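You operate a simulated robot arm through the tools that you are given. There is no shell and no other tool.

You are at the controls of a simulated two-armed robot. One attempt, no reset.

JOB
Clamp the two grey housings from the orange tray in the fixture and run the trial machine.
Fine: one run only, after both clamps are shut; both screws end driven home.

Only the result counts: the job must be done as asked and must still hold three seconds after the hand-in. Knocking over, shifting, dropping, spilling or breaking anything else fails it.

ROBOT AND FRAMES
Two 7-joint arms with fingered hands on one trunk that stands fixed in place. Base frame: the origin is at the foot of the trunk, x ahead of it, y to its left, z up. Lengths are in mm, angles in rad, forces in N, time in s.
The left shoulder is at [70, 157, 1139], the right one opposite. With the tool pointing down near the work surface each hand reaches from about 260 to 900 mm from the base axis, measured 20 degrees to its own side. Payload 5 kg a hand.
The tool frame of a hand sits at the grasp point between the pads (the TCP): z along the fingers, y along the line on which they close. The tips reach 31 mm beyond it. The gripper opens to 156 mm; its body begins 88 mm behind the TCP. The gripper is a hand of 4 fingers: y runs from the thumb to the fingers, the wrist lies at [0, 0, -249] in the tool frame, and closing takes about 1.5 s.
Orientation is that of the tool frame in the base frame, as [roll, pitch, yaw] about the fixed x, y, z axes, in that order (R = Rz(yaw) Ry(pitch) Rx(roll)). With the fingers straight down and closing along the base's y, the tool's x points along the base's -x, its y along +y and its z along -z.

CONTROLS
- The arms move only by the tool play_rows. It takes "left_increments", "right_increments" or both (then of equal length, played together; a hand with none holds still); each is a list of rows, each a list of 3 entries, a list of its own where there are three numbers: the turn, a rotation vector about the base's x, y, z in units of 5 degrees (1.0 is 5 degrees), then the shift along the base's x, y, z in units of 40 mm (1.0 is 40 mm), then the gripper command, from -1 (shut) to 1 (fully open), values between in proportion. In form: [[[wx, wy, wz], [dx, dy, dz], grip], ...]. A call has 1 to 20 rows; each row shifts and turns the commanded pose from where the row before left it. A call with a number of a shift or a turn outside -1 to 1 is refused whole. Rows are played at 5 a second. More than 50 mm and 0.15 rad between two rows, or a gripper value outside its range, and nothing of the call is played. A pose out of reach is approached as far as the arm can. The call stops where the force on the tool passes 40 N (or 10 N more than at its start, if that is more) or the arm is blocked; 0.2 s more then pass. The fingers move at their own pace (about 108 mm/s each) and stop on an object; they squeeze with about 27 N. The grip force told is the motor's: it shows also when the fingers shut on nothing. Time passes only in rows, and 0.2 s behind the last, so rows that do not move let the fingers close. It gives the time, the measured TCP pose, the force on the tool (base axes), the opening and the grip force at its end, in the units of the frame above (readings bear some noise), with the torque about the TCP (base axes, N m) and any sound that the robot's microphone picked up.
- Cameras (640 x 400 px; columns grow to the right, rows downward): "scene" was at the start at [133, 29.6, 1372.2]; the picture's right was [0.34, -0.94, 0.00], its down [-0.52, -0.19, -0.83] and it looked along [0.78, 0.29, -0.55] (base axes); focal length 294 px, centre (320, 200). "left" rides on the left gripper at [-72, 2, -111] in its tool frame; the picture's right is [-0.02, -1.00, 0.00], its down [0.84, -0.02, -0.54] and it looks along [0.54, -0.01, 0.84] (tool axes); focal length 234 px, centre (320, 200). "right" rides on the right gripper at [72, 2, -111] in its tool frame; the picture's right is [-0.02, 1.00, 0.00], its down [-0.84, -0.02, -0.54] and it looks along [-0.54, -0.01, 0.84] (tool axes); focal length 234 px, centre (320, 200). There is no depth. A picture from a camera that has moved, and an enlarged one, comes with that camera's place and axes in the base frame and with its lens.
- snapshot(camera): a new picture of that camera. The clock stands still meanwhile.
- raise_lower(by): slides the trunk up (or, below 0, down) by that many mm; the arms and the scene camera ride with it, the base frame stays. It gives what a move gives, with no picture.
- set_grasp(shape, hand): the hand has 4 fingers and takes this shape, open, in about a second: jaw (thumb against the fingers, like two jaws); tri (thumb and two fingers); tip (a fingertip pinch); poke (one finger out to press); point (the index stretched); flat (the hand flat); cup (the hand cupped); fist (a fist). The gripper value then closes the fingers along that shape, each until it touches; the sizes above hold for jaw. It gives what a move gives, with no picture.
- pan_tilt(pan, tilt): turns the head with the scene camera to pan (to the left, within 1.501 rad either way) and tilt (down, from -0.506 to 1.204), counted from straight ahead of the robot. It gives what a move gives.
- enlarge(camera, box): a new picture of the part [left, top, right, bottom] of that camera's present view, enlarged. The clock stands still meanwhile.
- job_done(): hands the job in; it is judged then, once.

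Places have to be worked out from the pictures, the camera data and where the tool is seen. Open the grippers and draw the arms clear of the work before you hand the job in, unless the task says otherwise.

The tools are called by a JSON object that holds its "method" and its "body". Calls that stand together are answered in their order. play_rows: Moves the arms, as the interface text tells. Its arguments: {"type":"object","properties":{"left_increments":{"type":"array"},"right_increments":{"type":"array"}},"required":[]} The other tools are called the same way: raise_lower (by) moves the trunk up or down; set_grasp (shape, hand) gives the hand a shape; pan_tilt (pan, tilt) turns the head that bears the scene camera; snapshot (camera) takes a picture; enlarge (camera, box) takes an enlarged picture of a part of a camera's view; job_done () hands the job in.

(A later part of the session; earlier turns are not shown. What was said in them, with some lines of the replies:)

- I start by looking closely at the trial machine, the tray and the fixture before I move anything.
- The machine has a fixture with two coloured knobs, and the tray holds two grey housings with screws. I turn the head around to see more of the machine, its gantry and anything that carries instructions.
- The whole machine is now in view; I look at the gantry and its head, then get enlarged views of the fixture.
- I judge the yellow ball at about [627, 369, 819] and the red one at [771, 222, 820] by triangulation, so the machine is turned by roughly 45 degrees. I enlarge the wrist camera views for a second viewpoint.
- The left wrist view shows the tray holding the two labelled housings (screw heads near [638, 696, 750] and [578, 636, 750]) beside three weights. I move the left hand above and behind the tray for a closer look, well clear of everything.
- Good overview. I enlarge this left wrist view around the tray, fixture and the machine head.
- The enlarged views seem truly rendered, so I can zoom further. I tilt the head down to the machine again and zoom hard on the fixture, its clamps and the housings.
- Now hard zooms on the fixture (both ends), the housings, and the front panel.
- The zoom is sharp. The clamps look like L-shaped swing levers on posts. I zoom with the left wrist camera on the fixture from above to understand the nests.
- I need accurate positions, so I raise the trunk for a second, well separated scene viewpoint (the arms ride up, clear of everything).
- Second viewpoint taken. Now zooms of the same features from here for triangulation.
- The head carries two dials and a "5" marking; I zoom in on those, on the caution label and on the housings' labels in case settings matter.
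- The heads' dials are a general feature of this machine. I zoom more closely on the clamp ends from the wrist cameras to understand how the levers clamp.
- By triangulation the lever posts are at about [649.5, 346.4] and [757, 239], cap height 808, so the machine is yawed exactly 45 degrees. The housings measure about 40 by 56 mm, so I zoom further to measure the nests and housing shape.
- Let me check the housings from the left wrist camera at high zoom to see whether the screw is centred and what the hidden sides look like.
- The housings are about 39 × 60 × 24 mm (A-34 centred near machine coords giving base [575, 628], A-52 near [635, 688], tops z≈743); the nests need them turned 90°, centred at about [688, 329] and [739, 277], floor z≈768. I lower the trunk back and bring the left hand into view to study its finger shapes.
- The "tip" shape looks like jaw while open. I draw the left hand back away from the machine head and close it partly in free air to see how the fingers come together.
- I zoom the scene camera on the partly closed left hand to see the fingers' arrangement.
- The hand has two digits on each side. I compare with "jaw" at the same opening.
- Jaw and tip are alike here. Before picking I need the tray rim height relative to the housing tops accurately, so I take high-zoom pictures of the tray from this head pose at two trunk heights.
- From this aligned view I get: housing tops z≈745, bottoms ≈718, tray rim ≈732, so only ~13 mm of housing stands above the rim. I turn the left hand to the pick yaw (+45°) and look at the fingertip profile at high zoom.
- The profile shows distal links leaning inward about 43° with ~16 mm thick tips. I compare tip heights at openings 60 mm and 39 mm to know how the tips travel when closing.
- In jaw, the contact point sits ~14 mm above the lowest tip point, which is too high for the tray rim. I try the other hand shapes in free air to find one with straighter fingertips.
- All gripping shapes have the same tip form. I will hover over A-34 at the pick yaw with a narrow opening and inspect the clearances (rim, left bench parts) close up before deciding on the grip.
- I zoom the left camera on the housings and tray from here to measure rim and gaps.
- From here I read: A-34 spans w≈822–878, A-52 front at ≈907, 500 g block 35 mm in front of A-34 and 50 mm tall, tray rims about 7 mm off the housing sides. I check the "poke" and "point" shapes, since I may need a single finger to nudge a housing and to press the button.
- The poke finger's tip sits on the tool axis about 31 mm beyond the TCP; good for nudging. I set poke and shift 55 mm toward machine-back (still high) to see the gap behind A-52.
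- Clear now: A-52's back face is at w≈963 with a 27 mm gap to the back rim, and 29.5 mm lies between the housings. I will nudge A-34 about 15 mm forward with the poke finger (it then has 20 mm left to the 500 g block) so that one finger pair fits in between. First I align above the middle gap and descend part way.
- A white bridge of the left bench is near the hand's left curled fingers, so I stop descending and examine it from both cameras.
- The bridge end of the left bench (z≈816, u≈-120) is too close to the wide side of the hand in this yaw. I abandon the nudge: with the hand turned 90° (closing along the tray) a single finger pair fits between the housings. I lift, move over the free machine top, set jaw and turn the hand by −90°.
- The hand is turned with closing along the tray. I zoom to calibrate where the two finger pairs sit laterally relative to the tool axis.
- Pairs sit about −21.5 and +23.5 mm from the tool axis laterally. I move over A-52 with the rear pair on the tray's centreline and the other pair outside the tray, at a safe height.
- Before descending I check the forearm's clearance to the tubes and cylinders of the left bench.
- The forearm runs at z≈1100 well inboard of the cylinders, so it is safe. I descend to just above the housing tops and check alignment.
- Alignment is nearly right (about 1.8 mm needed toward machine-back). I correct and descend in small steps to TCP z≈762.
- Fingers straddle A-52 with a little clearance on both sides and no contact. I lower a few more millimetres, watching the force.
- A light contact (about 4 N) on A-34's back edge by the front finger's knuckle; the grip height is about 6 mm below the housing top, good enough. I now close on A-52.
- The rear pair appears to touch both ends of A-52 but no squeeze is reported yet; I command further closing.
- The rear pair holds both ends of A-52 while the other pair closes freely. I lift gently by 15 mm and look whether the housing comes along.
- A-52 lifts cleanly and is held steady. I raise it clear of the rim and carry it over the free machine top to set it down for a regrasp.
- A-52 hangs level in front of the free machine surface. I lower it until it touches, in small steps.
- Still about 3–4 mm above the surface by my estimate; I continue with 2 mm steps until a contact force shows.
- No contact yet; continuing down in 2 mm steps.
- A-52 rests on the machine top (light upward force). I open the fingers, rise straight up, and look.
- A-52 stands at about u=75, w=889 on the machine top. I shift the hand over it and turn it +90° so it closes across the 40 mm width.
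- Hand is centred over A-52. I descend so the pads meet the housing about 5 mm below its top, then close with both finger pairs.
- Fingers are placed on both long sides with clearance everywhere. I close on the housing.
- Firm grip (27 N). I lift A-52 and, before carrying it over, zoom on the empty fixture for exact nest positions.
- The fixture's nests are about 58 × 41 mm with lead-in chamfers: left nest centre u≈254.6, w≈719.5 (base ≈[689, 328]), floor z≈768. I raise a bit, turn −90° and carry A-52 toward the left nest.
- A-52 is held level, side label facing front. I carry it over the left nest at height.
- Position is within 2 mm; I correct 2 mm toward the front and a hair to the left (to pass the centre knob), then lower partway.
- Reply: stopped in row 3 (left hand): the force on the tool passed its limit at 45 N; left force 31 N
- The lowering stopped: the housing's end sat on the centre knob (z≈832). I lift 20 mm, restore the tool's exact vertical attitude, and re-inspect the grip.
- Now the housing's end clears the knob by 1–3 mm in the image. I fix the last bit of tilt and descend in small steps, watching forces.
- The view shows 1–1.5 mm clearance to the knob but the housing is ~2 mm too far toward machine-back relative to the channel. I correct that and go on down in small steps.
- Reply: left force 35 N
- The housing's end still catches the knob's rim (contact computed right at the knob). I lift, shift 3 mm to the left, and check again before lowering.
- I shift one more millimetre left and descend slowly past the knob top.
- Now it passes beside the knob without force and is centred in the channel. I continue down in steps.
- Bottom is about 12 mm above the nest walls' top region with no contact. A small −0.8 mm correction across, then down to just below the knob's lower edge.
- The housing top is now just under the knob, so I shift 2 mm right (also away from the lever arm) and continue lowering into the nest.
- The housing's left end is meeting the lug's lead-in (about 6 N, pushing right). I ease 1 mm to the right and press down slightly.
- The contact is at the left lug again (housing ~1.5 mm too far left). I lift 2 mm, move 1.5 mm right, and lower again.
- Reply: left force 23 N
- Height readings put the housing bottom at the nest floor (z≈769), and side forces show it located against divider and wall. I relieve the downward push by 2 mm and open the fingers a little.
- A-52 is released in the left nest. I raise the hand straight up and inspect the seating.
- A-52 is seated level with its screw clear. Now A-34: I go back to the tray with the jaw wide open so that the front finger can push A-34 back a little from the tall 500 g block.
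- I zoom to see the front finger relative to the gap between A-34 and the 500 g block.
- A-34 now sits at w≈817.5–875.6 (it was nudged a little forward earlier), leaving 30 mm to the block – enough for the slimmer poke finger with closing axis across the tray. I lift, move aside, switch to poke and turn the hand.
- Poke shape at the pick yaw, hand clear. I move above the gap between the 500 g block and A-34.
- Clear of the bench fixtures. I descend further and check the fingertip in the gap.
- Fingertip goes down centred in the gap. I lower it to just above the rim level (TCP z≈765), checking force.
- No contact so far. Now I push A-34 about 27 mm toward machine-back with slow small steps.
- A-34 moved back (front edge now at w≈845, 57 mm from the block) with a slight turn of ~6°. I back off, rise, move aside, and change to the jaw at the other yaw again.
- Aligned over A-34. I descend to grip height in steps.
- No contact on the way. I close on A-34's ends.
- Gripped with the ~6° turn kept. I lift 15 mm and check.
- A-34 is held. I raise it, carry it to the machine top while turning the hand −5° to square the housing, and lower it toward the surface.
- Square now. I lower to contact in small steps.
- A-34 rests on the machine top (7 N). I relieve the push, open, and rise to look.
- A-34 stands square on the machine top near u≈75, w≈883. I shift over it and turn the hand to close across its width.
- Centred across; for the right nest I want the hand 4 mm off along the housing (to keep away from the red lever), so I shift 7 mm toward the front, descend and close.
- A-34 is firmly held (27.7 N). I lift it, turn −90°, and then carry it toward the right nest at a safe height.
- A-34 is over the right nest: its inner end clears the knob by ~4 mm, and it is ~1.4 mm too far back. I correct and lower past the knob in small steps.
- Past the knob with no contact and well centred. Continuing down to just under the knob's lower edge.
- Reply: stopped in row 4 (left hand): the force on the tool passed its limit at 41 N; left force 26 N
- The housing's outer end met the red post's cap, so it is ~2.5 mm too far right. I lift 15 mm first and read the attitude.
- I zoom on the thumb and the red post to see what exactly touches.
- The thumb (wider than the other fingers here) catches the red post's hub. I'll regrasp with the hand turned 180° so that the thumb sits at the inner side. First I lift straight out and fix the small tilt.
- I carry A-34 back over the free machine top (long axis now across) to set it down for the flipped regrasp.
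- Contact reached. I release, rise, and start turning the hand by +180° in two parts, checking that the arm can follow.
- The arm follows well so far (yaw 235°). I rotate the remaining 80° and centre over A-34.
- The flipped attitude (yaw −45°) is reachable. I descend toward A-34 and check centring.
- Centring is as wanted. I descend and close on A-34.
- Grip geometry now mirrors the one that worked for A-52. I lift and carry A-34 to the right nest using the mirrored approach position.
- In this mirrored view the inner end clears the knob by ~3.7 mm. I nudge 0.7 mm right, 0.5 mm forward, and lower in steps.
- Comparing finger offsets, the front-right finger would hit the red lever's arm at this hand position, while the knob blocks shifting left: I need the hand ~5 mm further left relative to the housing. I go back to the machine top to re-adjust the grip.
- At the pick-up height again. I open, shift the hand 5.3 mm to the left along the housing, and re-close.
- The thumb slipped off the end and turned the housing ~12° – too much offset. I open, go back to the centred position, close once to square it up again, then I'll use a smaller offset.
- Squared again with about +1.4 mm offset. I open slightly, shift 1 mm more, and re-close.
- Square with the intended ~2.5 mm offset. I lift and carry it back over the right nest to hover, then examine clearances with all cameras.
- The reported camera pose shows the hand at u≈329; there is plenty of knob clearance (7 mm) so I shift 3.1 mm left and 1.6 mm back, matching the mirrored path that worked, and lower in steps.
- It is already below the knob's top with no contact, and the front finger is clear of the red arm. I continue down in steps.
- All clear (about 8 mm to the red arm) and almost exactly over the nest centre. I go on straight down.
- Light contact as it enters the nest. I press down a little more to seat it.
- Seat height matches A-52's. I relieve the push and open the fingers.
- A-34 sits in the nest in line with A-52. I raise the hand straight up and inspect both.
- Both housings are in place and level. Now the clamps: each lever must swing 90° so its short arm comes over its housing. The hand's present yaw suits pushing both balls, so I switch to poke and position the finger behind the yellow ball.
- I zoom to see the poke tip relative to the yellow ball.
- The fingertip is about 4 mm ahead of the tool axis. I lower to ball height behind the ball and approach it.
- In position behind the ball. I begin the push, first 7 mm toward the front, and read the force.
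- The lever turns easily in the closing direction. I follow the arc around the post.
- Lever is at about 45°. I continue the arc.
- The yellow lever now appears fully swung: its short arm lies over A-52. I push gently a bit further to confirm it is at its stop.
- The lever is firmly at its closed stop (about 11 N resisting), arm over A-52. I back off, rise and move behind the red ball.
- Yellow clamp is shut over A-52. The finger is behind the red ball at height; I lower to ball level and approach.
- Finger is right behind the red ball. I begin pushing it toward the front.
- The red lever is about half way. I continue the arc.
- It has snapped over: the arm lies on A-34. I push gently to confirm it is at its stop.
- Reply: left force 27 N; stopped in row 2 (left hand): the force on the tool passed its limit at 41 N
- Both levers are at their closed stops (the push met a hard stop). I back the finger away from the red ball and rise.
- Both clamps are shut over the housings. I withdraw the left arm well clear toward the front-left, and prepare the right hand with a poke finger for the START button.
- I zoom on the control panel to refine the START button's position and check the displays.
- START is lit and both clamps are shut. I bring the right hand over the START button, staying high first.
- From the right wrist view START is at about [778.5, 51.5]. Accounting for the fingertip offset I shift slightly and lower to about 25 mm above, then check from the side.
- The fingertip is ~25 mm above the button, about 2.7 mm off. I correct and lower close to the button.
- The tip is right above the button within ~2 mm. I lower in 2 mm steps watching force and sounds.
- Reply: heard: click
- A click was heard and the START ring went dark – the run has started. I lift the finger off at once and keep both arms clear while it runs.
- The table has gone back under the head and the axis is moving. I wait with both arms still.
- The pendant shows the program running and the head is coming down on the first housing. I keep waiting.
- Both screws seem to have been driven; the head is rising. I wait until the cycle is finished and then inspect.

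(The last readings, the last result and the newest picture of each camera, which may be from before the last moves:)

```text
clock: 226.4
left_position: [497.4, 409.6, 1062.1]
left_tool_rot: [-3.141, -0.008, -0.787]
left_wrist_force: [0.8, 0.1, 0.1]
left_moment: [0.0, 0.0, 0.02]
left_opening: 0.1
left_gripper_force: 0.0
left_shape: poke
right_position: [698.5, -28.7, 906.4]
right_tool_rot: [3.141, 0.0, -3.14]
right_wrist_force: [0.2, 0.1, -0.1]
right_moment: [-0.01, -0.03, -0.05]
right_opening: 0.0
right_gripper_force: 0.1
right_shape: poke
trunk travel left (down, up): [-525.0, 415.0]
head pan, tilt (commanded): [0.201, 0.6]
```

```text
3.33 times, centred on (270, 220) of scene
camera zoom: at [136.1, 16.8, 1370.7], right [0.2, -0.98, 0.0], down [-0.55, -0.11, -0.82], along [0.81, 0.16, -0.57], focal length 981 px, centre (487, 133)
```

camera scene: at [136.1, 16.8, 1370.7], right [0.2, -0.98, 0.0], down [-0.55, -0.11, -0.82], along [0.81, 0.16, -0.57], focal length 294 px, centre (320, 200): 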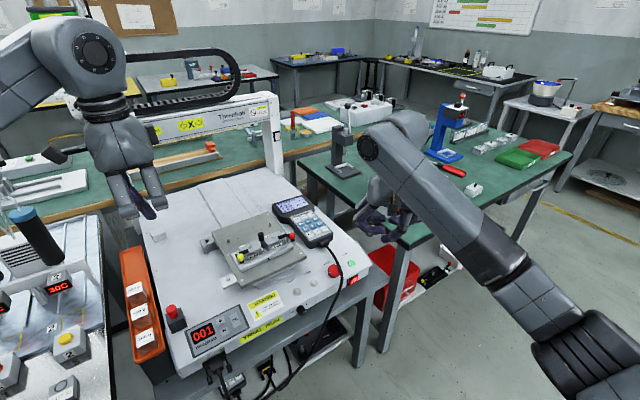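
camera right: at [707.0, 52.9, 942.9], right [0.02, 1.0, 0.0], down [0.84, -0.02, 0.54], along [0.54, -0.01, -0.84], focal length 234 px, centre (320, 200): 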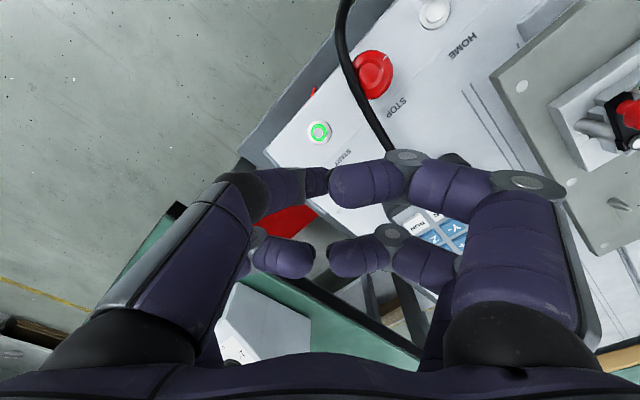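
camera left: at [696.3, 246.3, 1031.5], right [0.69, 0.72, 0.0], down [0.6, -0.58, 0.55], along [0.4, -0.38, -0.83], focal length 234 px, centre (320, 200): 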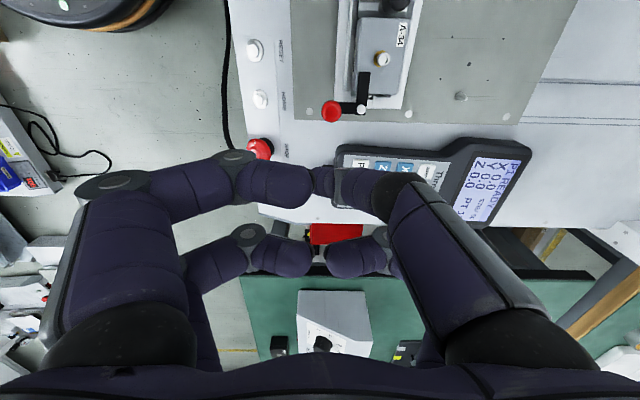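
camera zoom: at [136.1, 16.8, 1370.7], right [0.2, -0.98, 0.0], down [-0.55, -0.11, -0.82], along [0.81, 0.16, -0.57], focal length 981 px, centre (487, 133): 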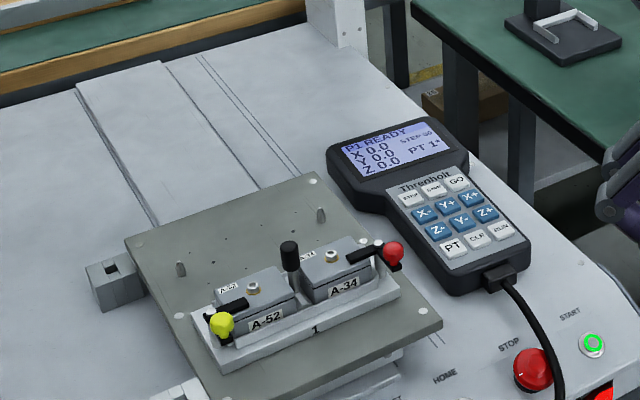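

The machine is back home, "P1 READY", START lit again. I zoom in on both screws and clamps.

{"method": "enlarge", "body": {"camera": "scene", "box": [235, 228, 275, 268]}}

{"method": "enlarge", "body": {"camera": "scene", "box": [260, 220, 300, 260]}}

{"method": "enlarge", "body": {"camera": "scene", "box": [280, 190, 340, 250]}}

{"method": "enlarge", "body": {"camera": "scene", "box": [110, 230, 260, 380]}}

```text
10.00 times, centred on (255, 248) of scene
camera zoom: at [136.1, 16.8, 1370.7], right [0.2, -0.98, 0.0], down [-0.55, -0.11, -0.82], along [0.81, 0.16, -0.57], focal length 2944 px, centre (970, -280)
```

zoom: 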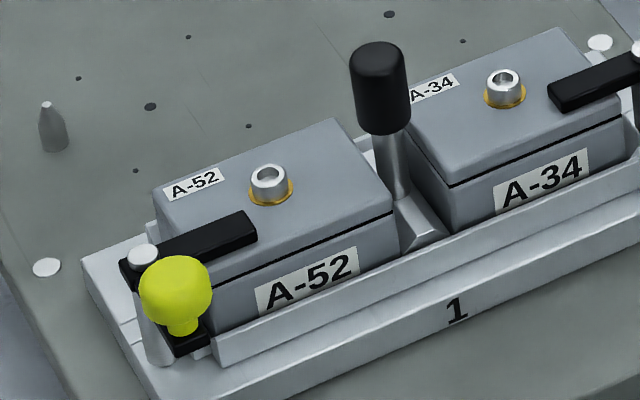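

```text
10.00 times, centred on (280, 240) of scene
camera zoom: at [136.1, 16.8, 1370.7], right [0.2, -0.98, 0.0], down [-0.55, -0.11, -0.82], along [0.81, 0.16, -0.57], focal length 2944 px, centre (720, -200)
```

zoom: 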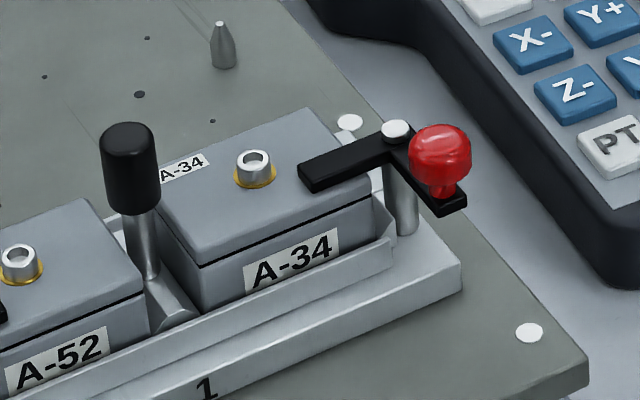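

```text
6.67 times, centred on (310, 220) of scene
camera zoom: at [136.1, 16.8, 1370.7], right [0.2, -0.98, 0.0], down [-0.55, -0.11, -0.82], along [0.81, 0.16, -0.57], focal length 1962 px, centre (387, 67)
```

zoom: 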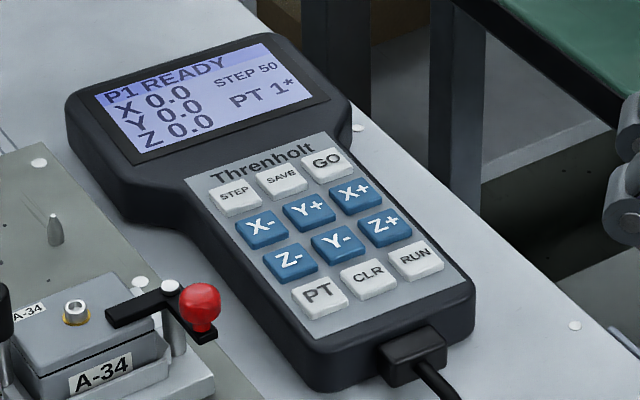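

```text
2.67 times, centred on (185, 305) of scene
camera zoom: at [136.1, 16.8, 1370.7], right [0.2, -0.98, 0.0], down [-0.55, -0.11, -0.82], along [0.81, 0.16, -0.57], focal length 785 px, centre (680, -80)
```

zoom: 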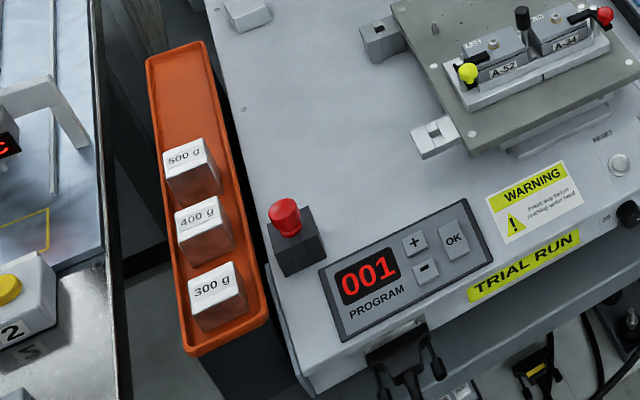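

Both screw heads are seated on their brass inserts, both clamps are shut, the machine is idle again and nothing else has moved. I draw both arms back and up, then open the hands.

{"method": "play_rows", "body": {"left_increments": [[[0, 0, 0], [-0.2, 0.2, 0.7], 0], [[0, 0, 0], [-0.2, 0.2, 0.7], 0], [[0, 0, 0], [-0.2, 0.2, 0.7], 0], [[0, 0, 0], [-0.2, 0.2, 0.6], 0], [[0, 0, 0], [0, 0, 0], 0], [[0, 0, 0], [0, 0, 0], 0]], "right_increments": [[[0, 0, 0], [-0.4, 0.1, 0.8], 0], [[0, 0, 0], [-0.4, 0.1, 0.8], 0], [[0, 0, 0], [-0.4, 0.1, 0.8], 0], [[0, 0, 0], [-0.4, 0.1, 0.8], 0], [[0, 0, 0], [-0.4, 0, 0.8], 0], [[0, 0, 0], [0, 0, 0.5], 0]]}}

{"method": "set_grasp", "body": {"hand": "right", "shape": "jaw"}}

{"method": "set_grasp", "body": {"hand": "left", "shape": "jaw"}}

{"method": "play_rows", "body": {"left_increments": [[[0, 0, 0], [0, 0, 0], 1], [[0, 0, 0], [0, 0, 0], 1], [[0, 0, 0], [0, 0, 0], 1], [[0, 0, 0], [0, 0, 0], 1], [[0, 0, 0], [0, 0, 0], 1]], "right_increments": [[[0, 0, 0], [0, 0, 0], 1], [[0, 0, 0], [0, 0, 0], 1], [[0, 0, 0], [0, 0, 0], 1], [[0, 0, 0], [0, 0, 0], 1], [[0, 0, 0], [0, 0, 0], 1]]}}

{"method": "snapshot", "body": {"camera": "scene"}}

{"method": "enlarge", "body": {"camera": "scene", "box": [200, 190, 360, 290]}}

```text
clock: 228.0
left_position: [465.1, 436.2, 1097.0]
left_tool_rot: [3.009, 0.124, -0.794]
left_wrist_force: [-0.5, -0.1, 1.3]
left_moment: [0.03, -0.03, 0.0]
left_opening: 0.1
left_gripper_force: 0.1
left_shape: poke
left hand out of reach, approached as far as the arm can: row 4
right_position: [616.8, -16.0, 1087.3]
right_tool_rot: [3.141, 0.001, 3.141]
right_wrist_force: [-0.5, -0.4, 0.2]
right_moment: [0.04, 0.02, 0.03]
right_opening: 0.0
right_gripper_force: 0.0
right_shape: poke
trunk travel left (down, up): [-525.0, 415.0]
head pan, tilt (commanded): [0.201, 0.6]
stopped in row 6 (left hand): the arm was blocked; the commanded pose is now the measured one
```

```text
clock: 228.9
left_position: [465.9, 437.0, 1096.0]
left_tool_rot: [3.009, 0.125, -0.793]
left_wrist_force: [0.5, -1.1, 0.8]
left_moment: [0.02, -0.01, 0.02]
left_opening: 0.3
left_gripper_force: 0.1
left_shape: poke
right_position: [619.5, -14.8, 1084.8]
right_tool_rot: [3.14, 0.002, -3.14]
right_wrist_force: [0.2, -0.4, 0.2]
right_moment: [0.04, -0.03, 0.0]
right_opening: 155.8
right_gripper_force: 0.0
right_shape: jaw
trunk travel left (down, up): [-525.0, 415.0]
head pan, tilt (commanded): [0.201, 0.6]
```

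```text
clock: 229.8
left_position: [466.9, 437.3, 1094.8]
left_tool_rot: [3.008, 0.121, -0.793]
left_wrist_force: [-0.2, -0.1, 0.3]
left_moment: [0.02, 0.01, 0.02]
left_opening: 155.9
left_gripper_force: 0.0
left_shape: jaw
right_position: [618.2, -14.0, 1085.5]
right_tool_rot: [3.141, 0.001, -3.139]
right_wrist_force: [-0.8, 0.9, -0.1]
right_moment: [-0.04, -0.02, 0.01]
right_opening: 155.6
right_gripper_force: 0.0
right_shape: jaw
trunk travel left (down, up): [-525.0, 415.0]
head pan, tilt (commanded): [0.201, 0.6]
```

```text
clock: 231.0
left_position: [466.8, 435.7, 1096.2]
left_tool_rot: [3.01, 0.121, -0.792]
left_wrist_force: [-0.1, 0.6, -0.5]
left_moment: [0.02, 0.01, 0.01]
left_opening: 156.0
left_gripper_force: 0.1
left_shape: jaw
right_position: [618.7, -14.3, 1086.2]
right_tool_rot: [3.141, -0.001, -3.14]
right_wrist_force: [0.4, 0.1, 0.0]
right_moment: [0.03, 0.0, -0.01]
right_opening: 155.9
right_gripper_force: 0.0
right_shape: jaw
trunk travel left (down, up): [-525.0, 415.0]
head pan, tilt (commanded): [0.201, 0.6]
```

```text
taken
camera scene: at [136.0, 16.8, 1370.7], right [0.2, -0.98, 0.0], down [-0.55, -0.11, -0.82], along [0.81, 0.16, -0.57], focal length 294 px, centre (320, 200)
```

scene: 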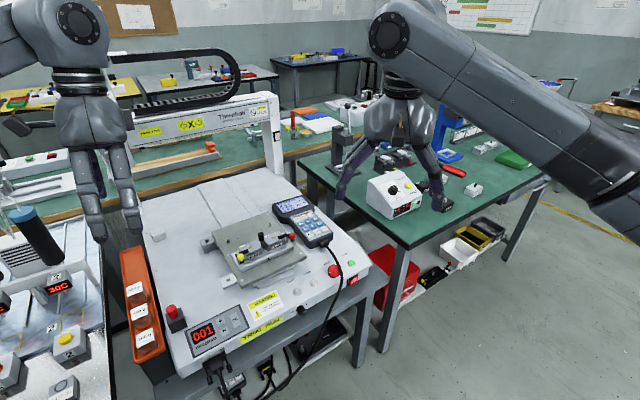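

```text
4.00 times, centred on (280, 240) of scene
camera zoom: at [136.0, 16.8, 1370.7], right [0.2, -0.98, 0.0], down [-0.55, -0.11, -0.82], along [0.81, 0.16, -0.57], focal length 1178 px, centre (480, 40)
```

zoom: 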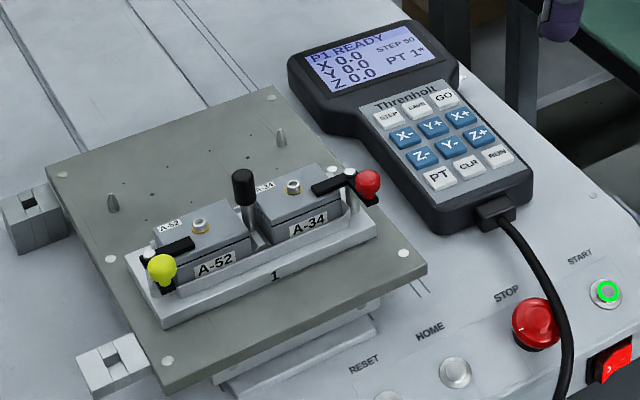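

All good at the machine. The left arm reported a limit while retracting, so I check the left bench for any contact.

{"method": "pan_tilt", "body": {"pan": 1.0, "tilt": 0.55}}

{"method": "snapshot", "body": {"camera": "scene"}}

{"method": "snapshot", "body": {"camera": "left"}}

```text
clock: 232.2
left_position: [467.2, 436.5, 1095.9]
left_tool_rot: [3.009, 0.122, -0.793]
left_wrist_force: [0.5, 0.2, 0.6]
left_moment: [0.0, 0.01, 0.02]
left_opening: 155.8
left_gripper_force: 0.0
left_shape: jaw
right_position: [618.6, -12.2, 1085.6]
right_tool_rot: [-3.14, -0.001, -3.141]
right_wrist_force: [0.0, -0.7, -0.3]
right_moment: [0.0, 0.02, -0.03]
right_opening: 156.1
right_gripper_force: 0.1
right_shape: jaw
trunk travel left (down, up): [-525.0, 415.0]
head pan, tilt (commanded): [1.0, 0.55]
```

```text
taken
camera scene: at [98.0, 74.7, 1375.2], right [0.84, -0.54, 0.0], down [-0.28, -0.44, -0.85], along [0.46, 0.72, -0.52], focal length 294 px, centre (320, 200)
```

scene: 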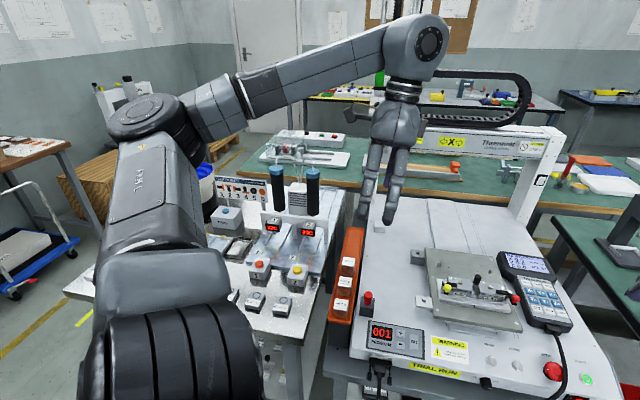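

```text
taken
camera left: at [435.9, 486.4, 1214.7], right [0.68, 0.72, -0.13], down [0.7, -0.58, 0.43], along [0.24, -0.38, -0.89], focal length 234 px, centre (320, 200)
```

left: 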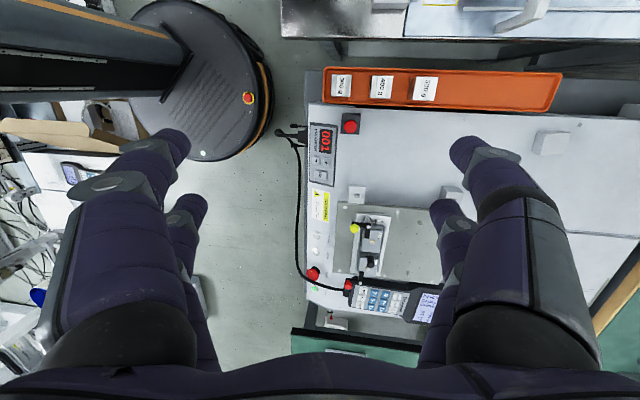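

The left bench is undisturbed (the arm only reached a joint limit in free air), and both hands are open and clear. Both housings are clamped, one run was made after both clamps were shut, and both screws are home; I hand the job in.

{"method": "job_done", "body": {}}

```text
The job is handed in.
```

The job is handed in: both grey housings are clamped in the fixture, and the trial machine was run once, after both clamps were shut. I could not see the judge's result, only that the hand-in was accepted.

- **Housings:** A-52 is in the left nest and A-34 in the right. Both look level, with the yellow and red clamp arms at their closed stops over them.
- **Run:** I pressed START once, after checking both clamps. The machine drove both screws, returned home, and the pendant shows "P1 READY" again.
- **Screws:** In close-up pictures after the run, both screw heads sit down on their brass inserts.
- **Surroundings:** The three weights, the tray and the left bench look undisturbed in the last pictures.
- **Arms:** Both hands are open and clear of the machine. The left arm reached its joint limit while retracting and stopped short of where I sent it, so its tool is tilted about 10 degrees.

While placing the housings I hit fixture parts three times: the centre knob twice and the red post once. The force limit stopped two of these, and I backed off each time. My last push on the red clamp also reached the force limit at its stop. None of these left anything visibly out of place.
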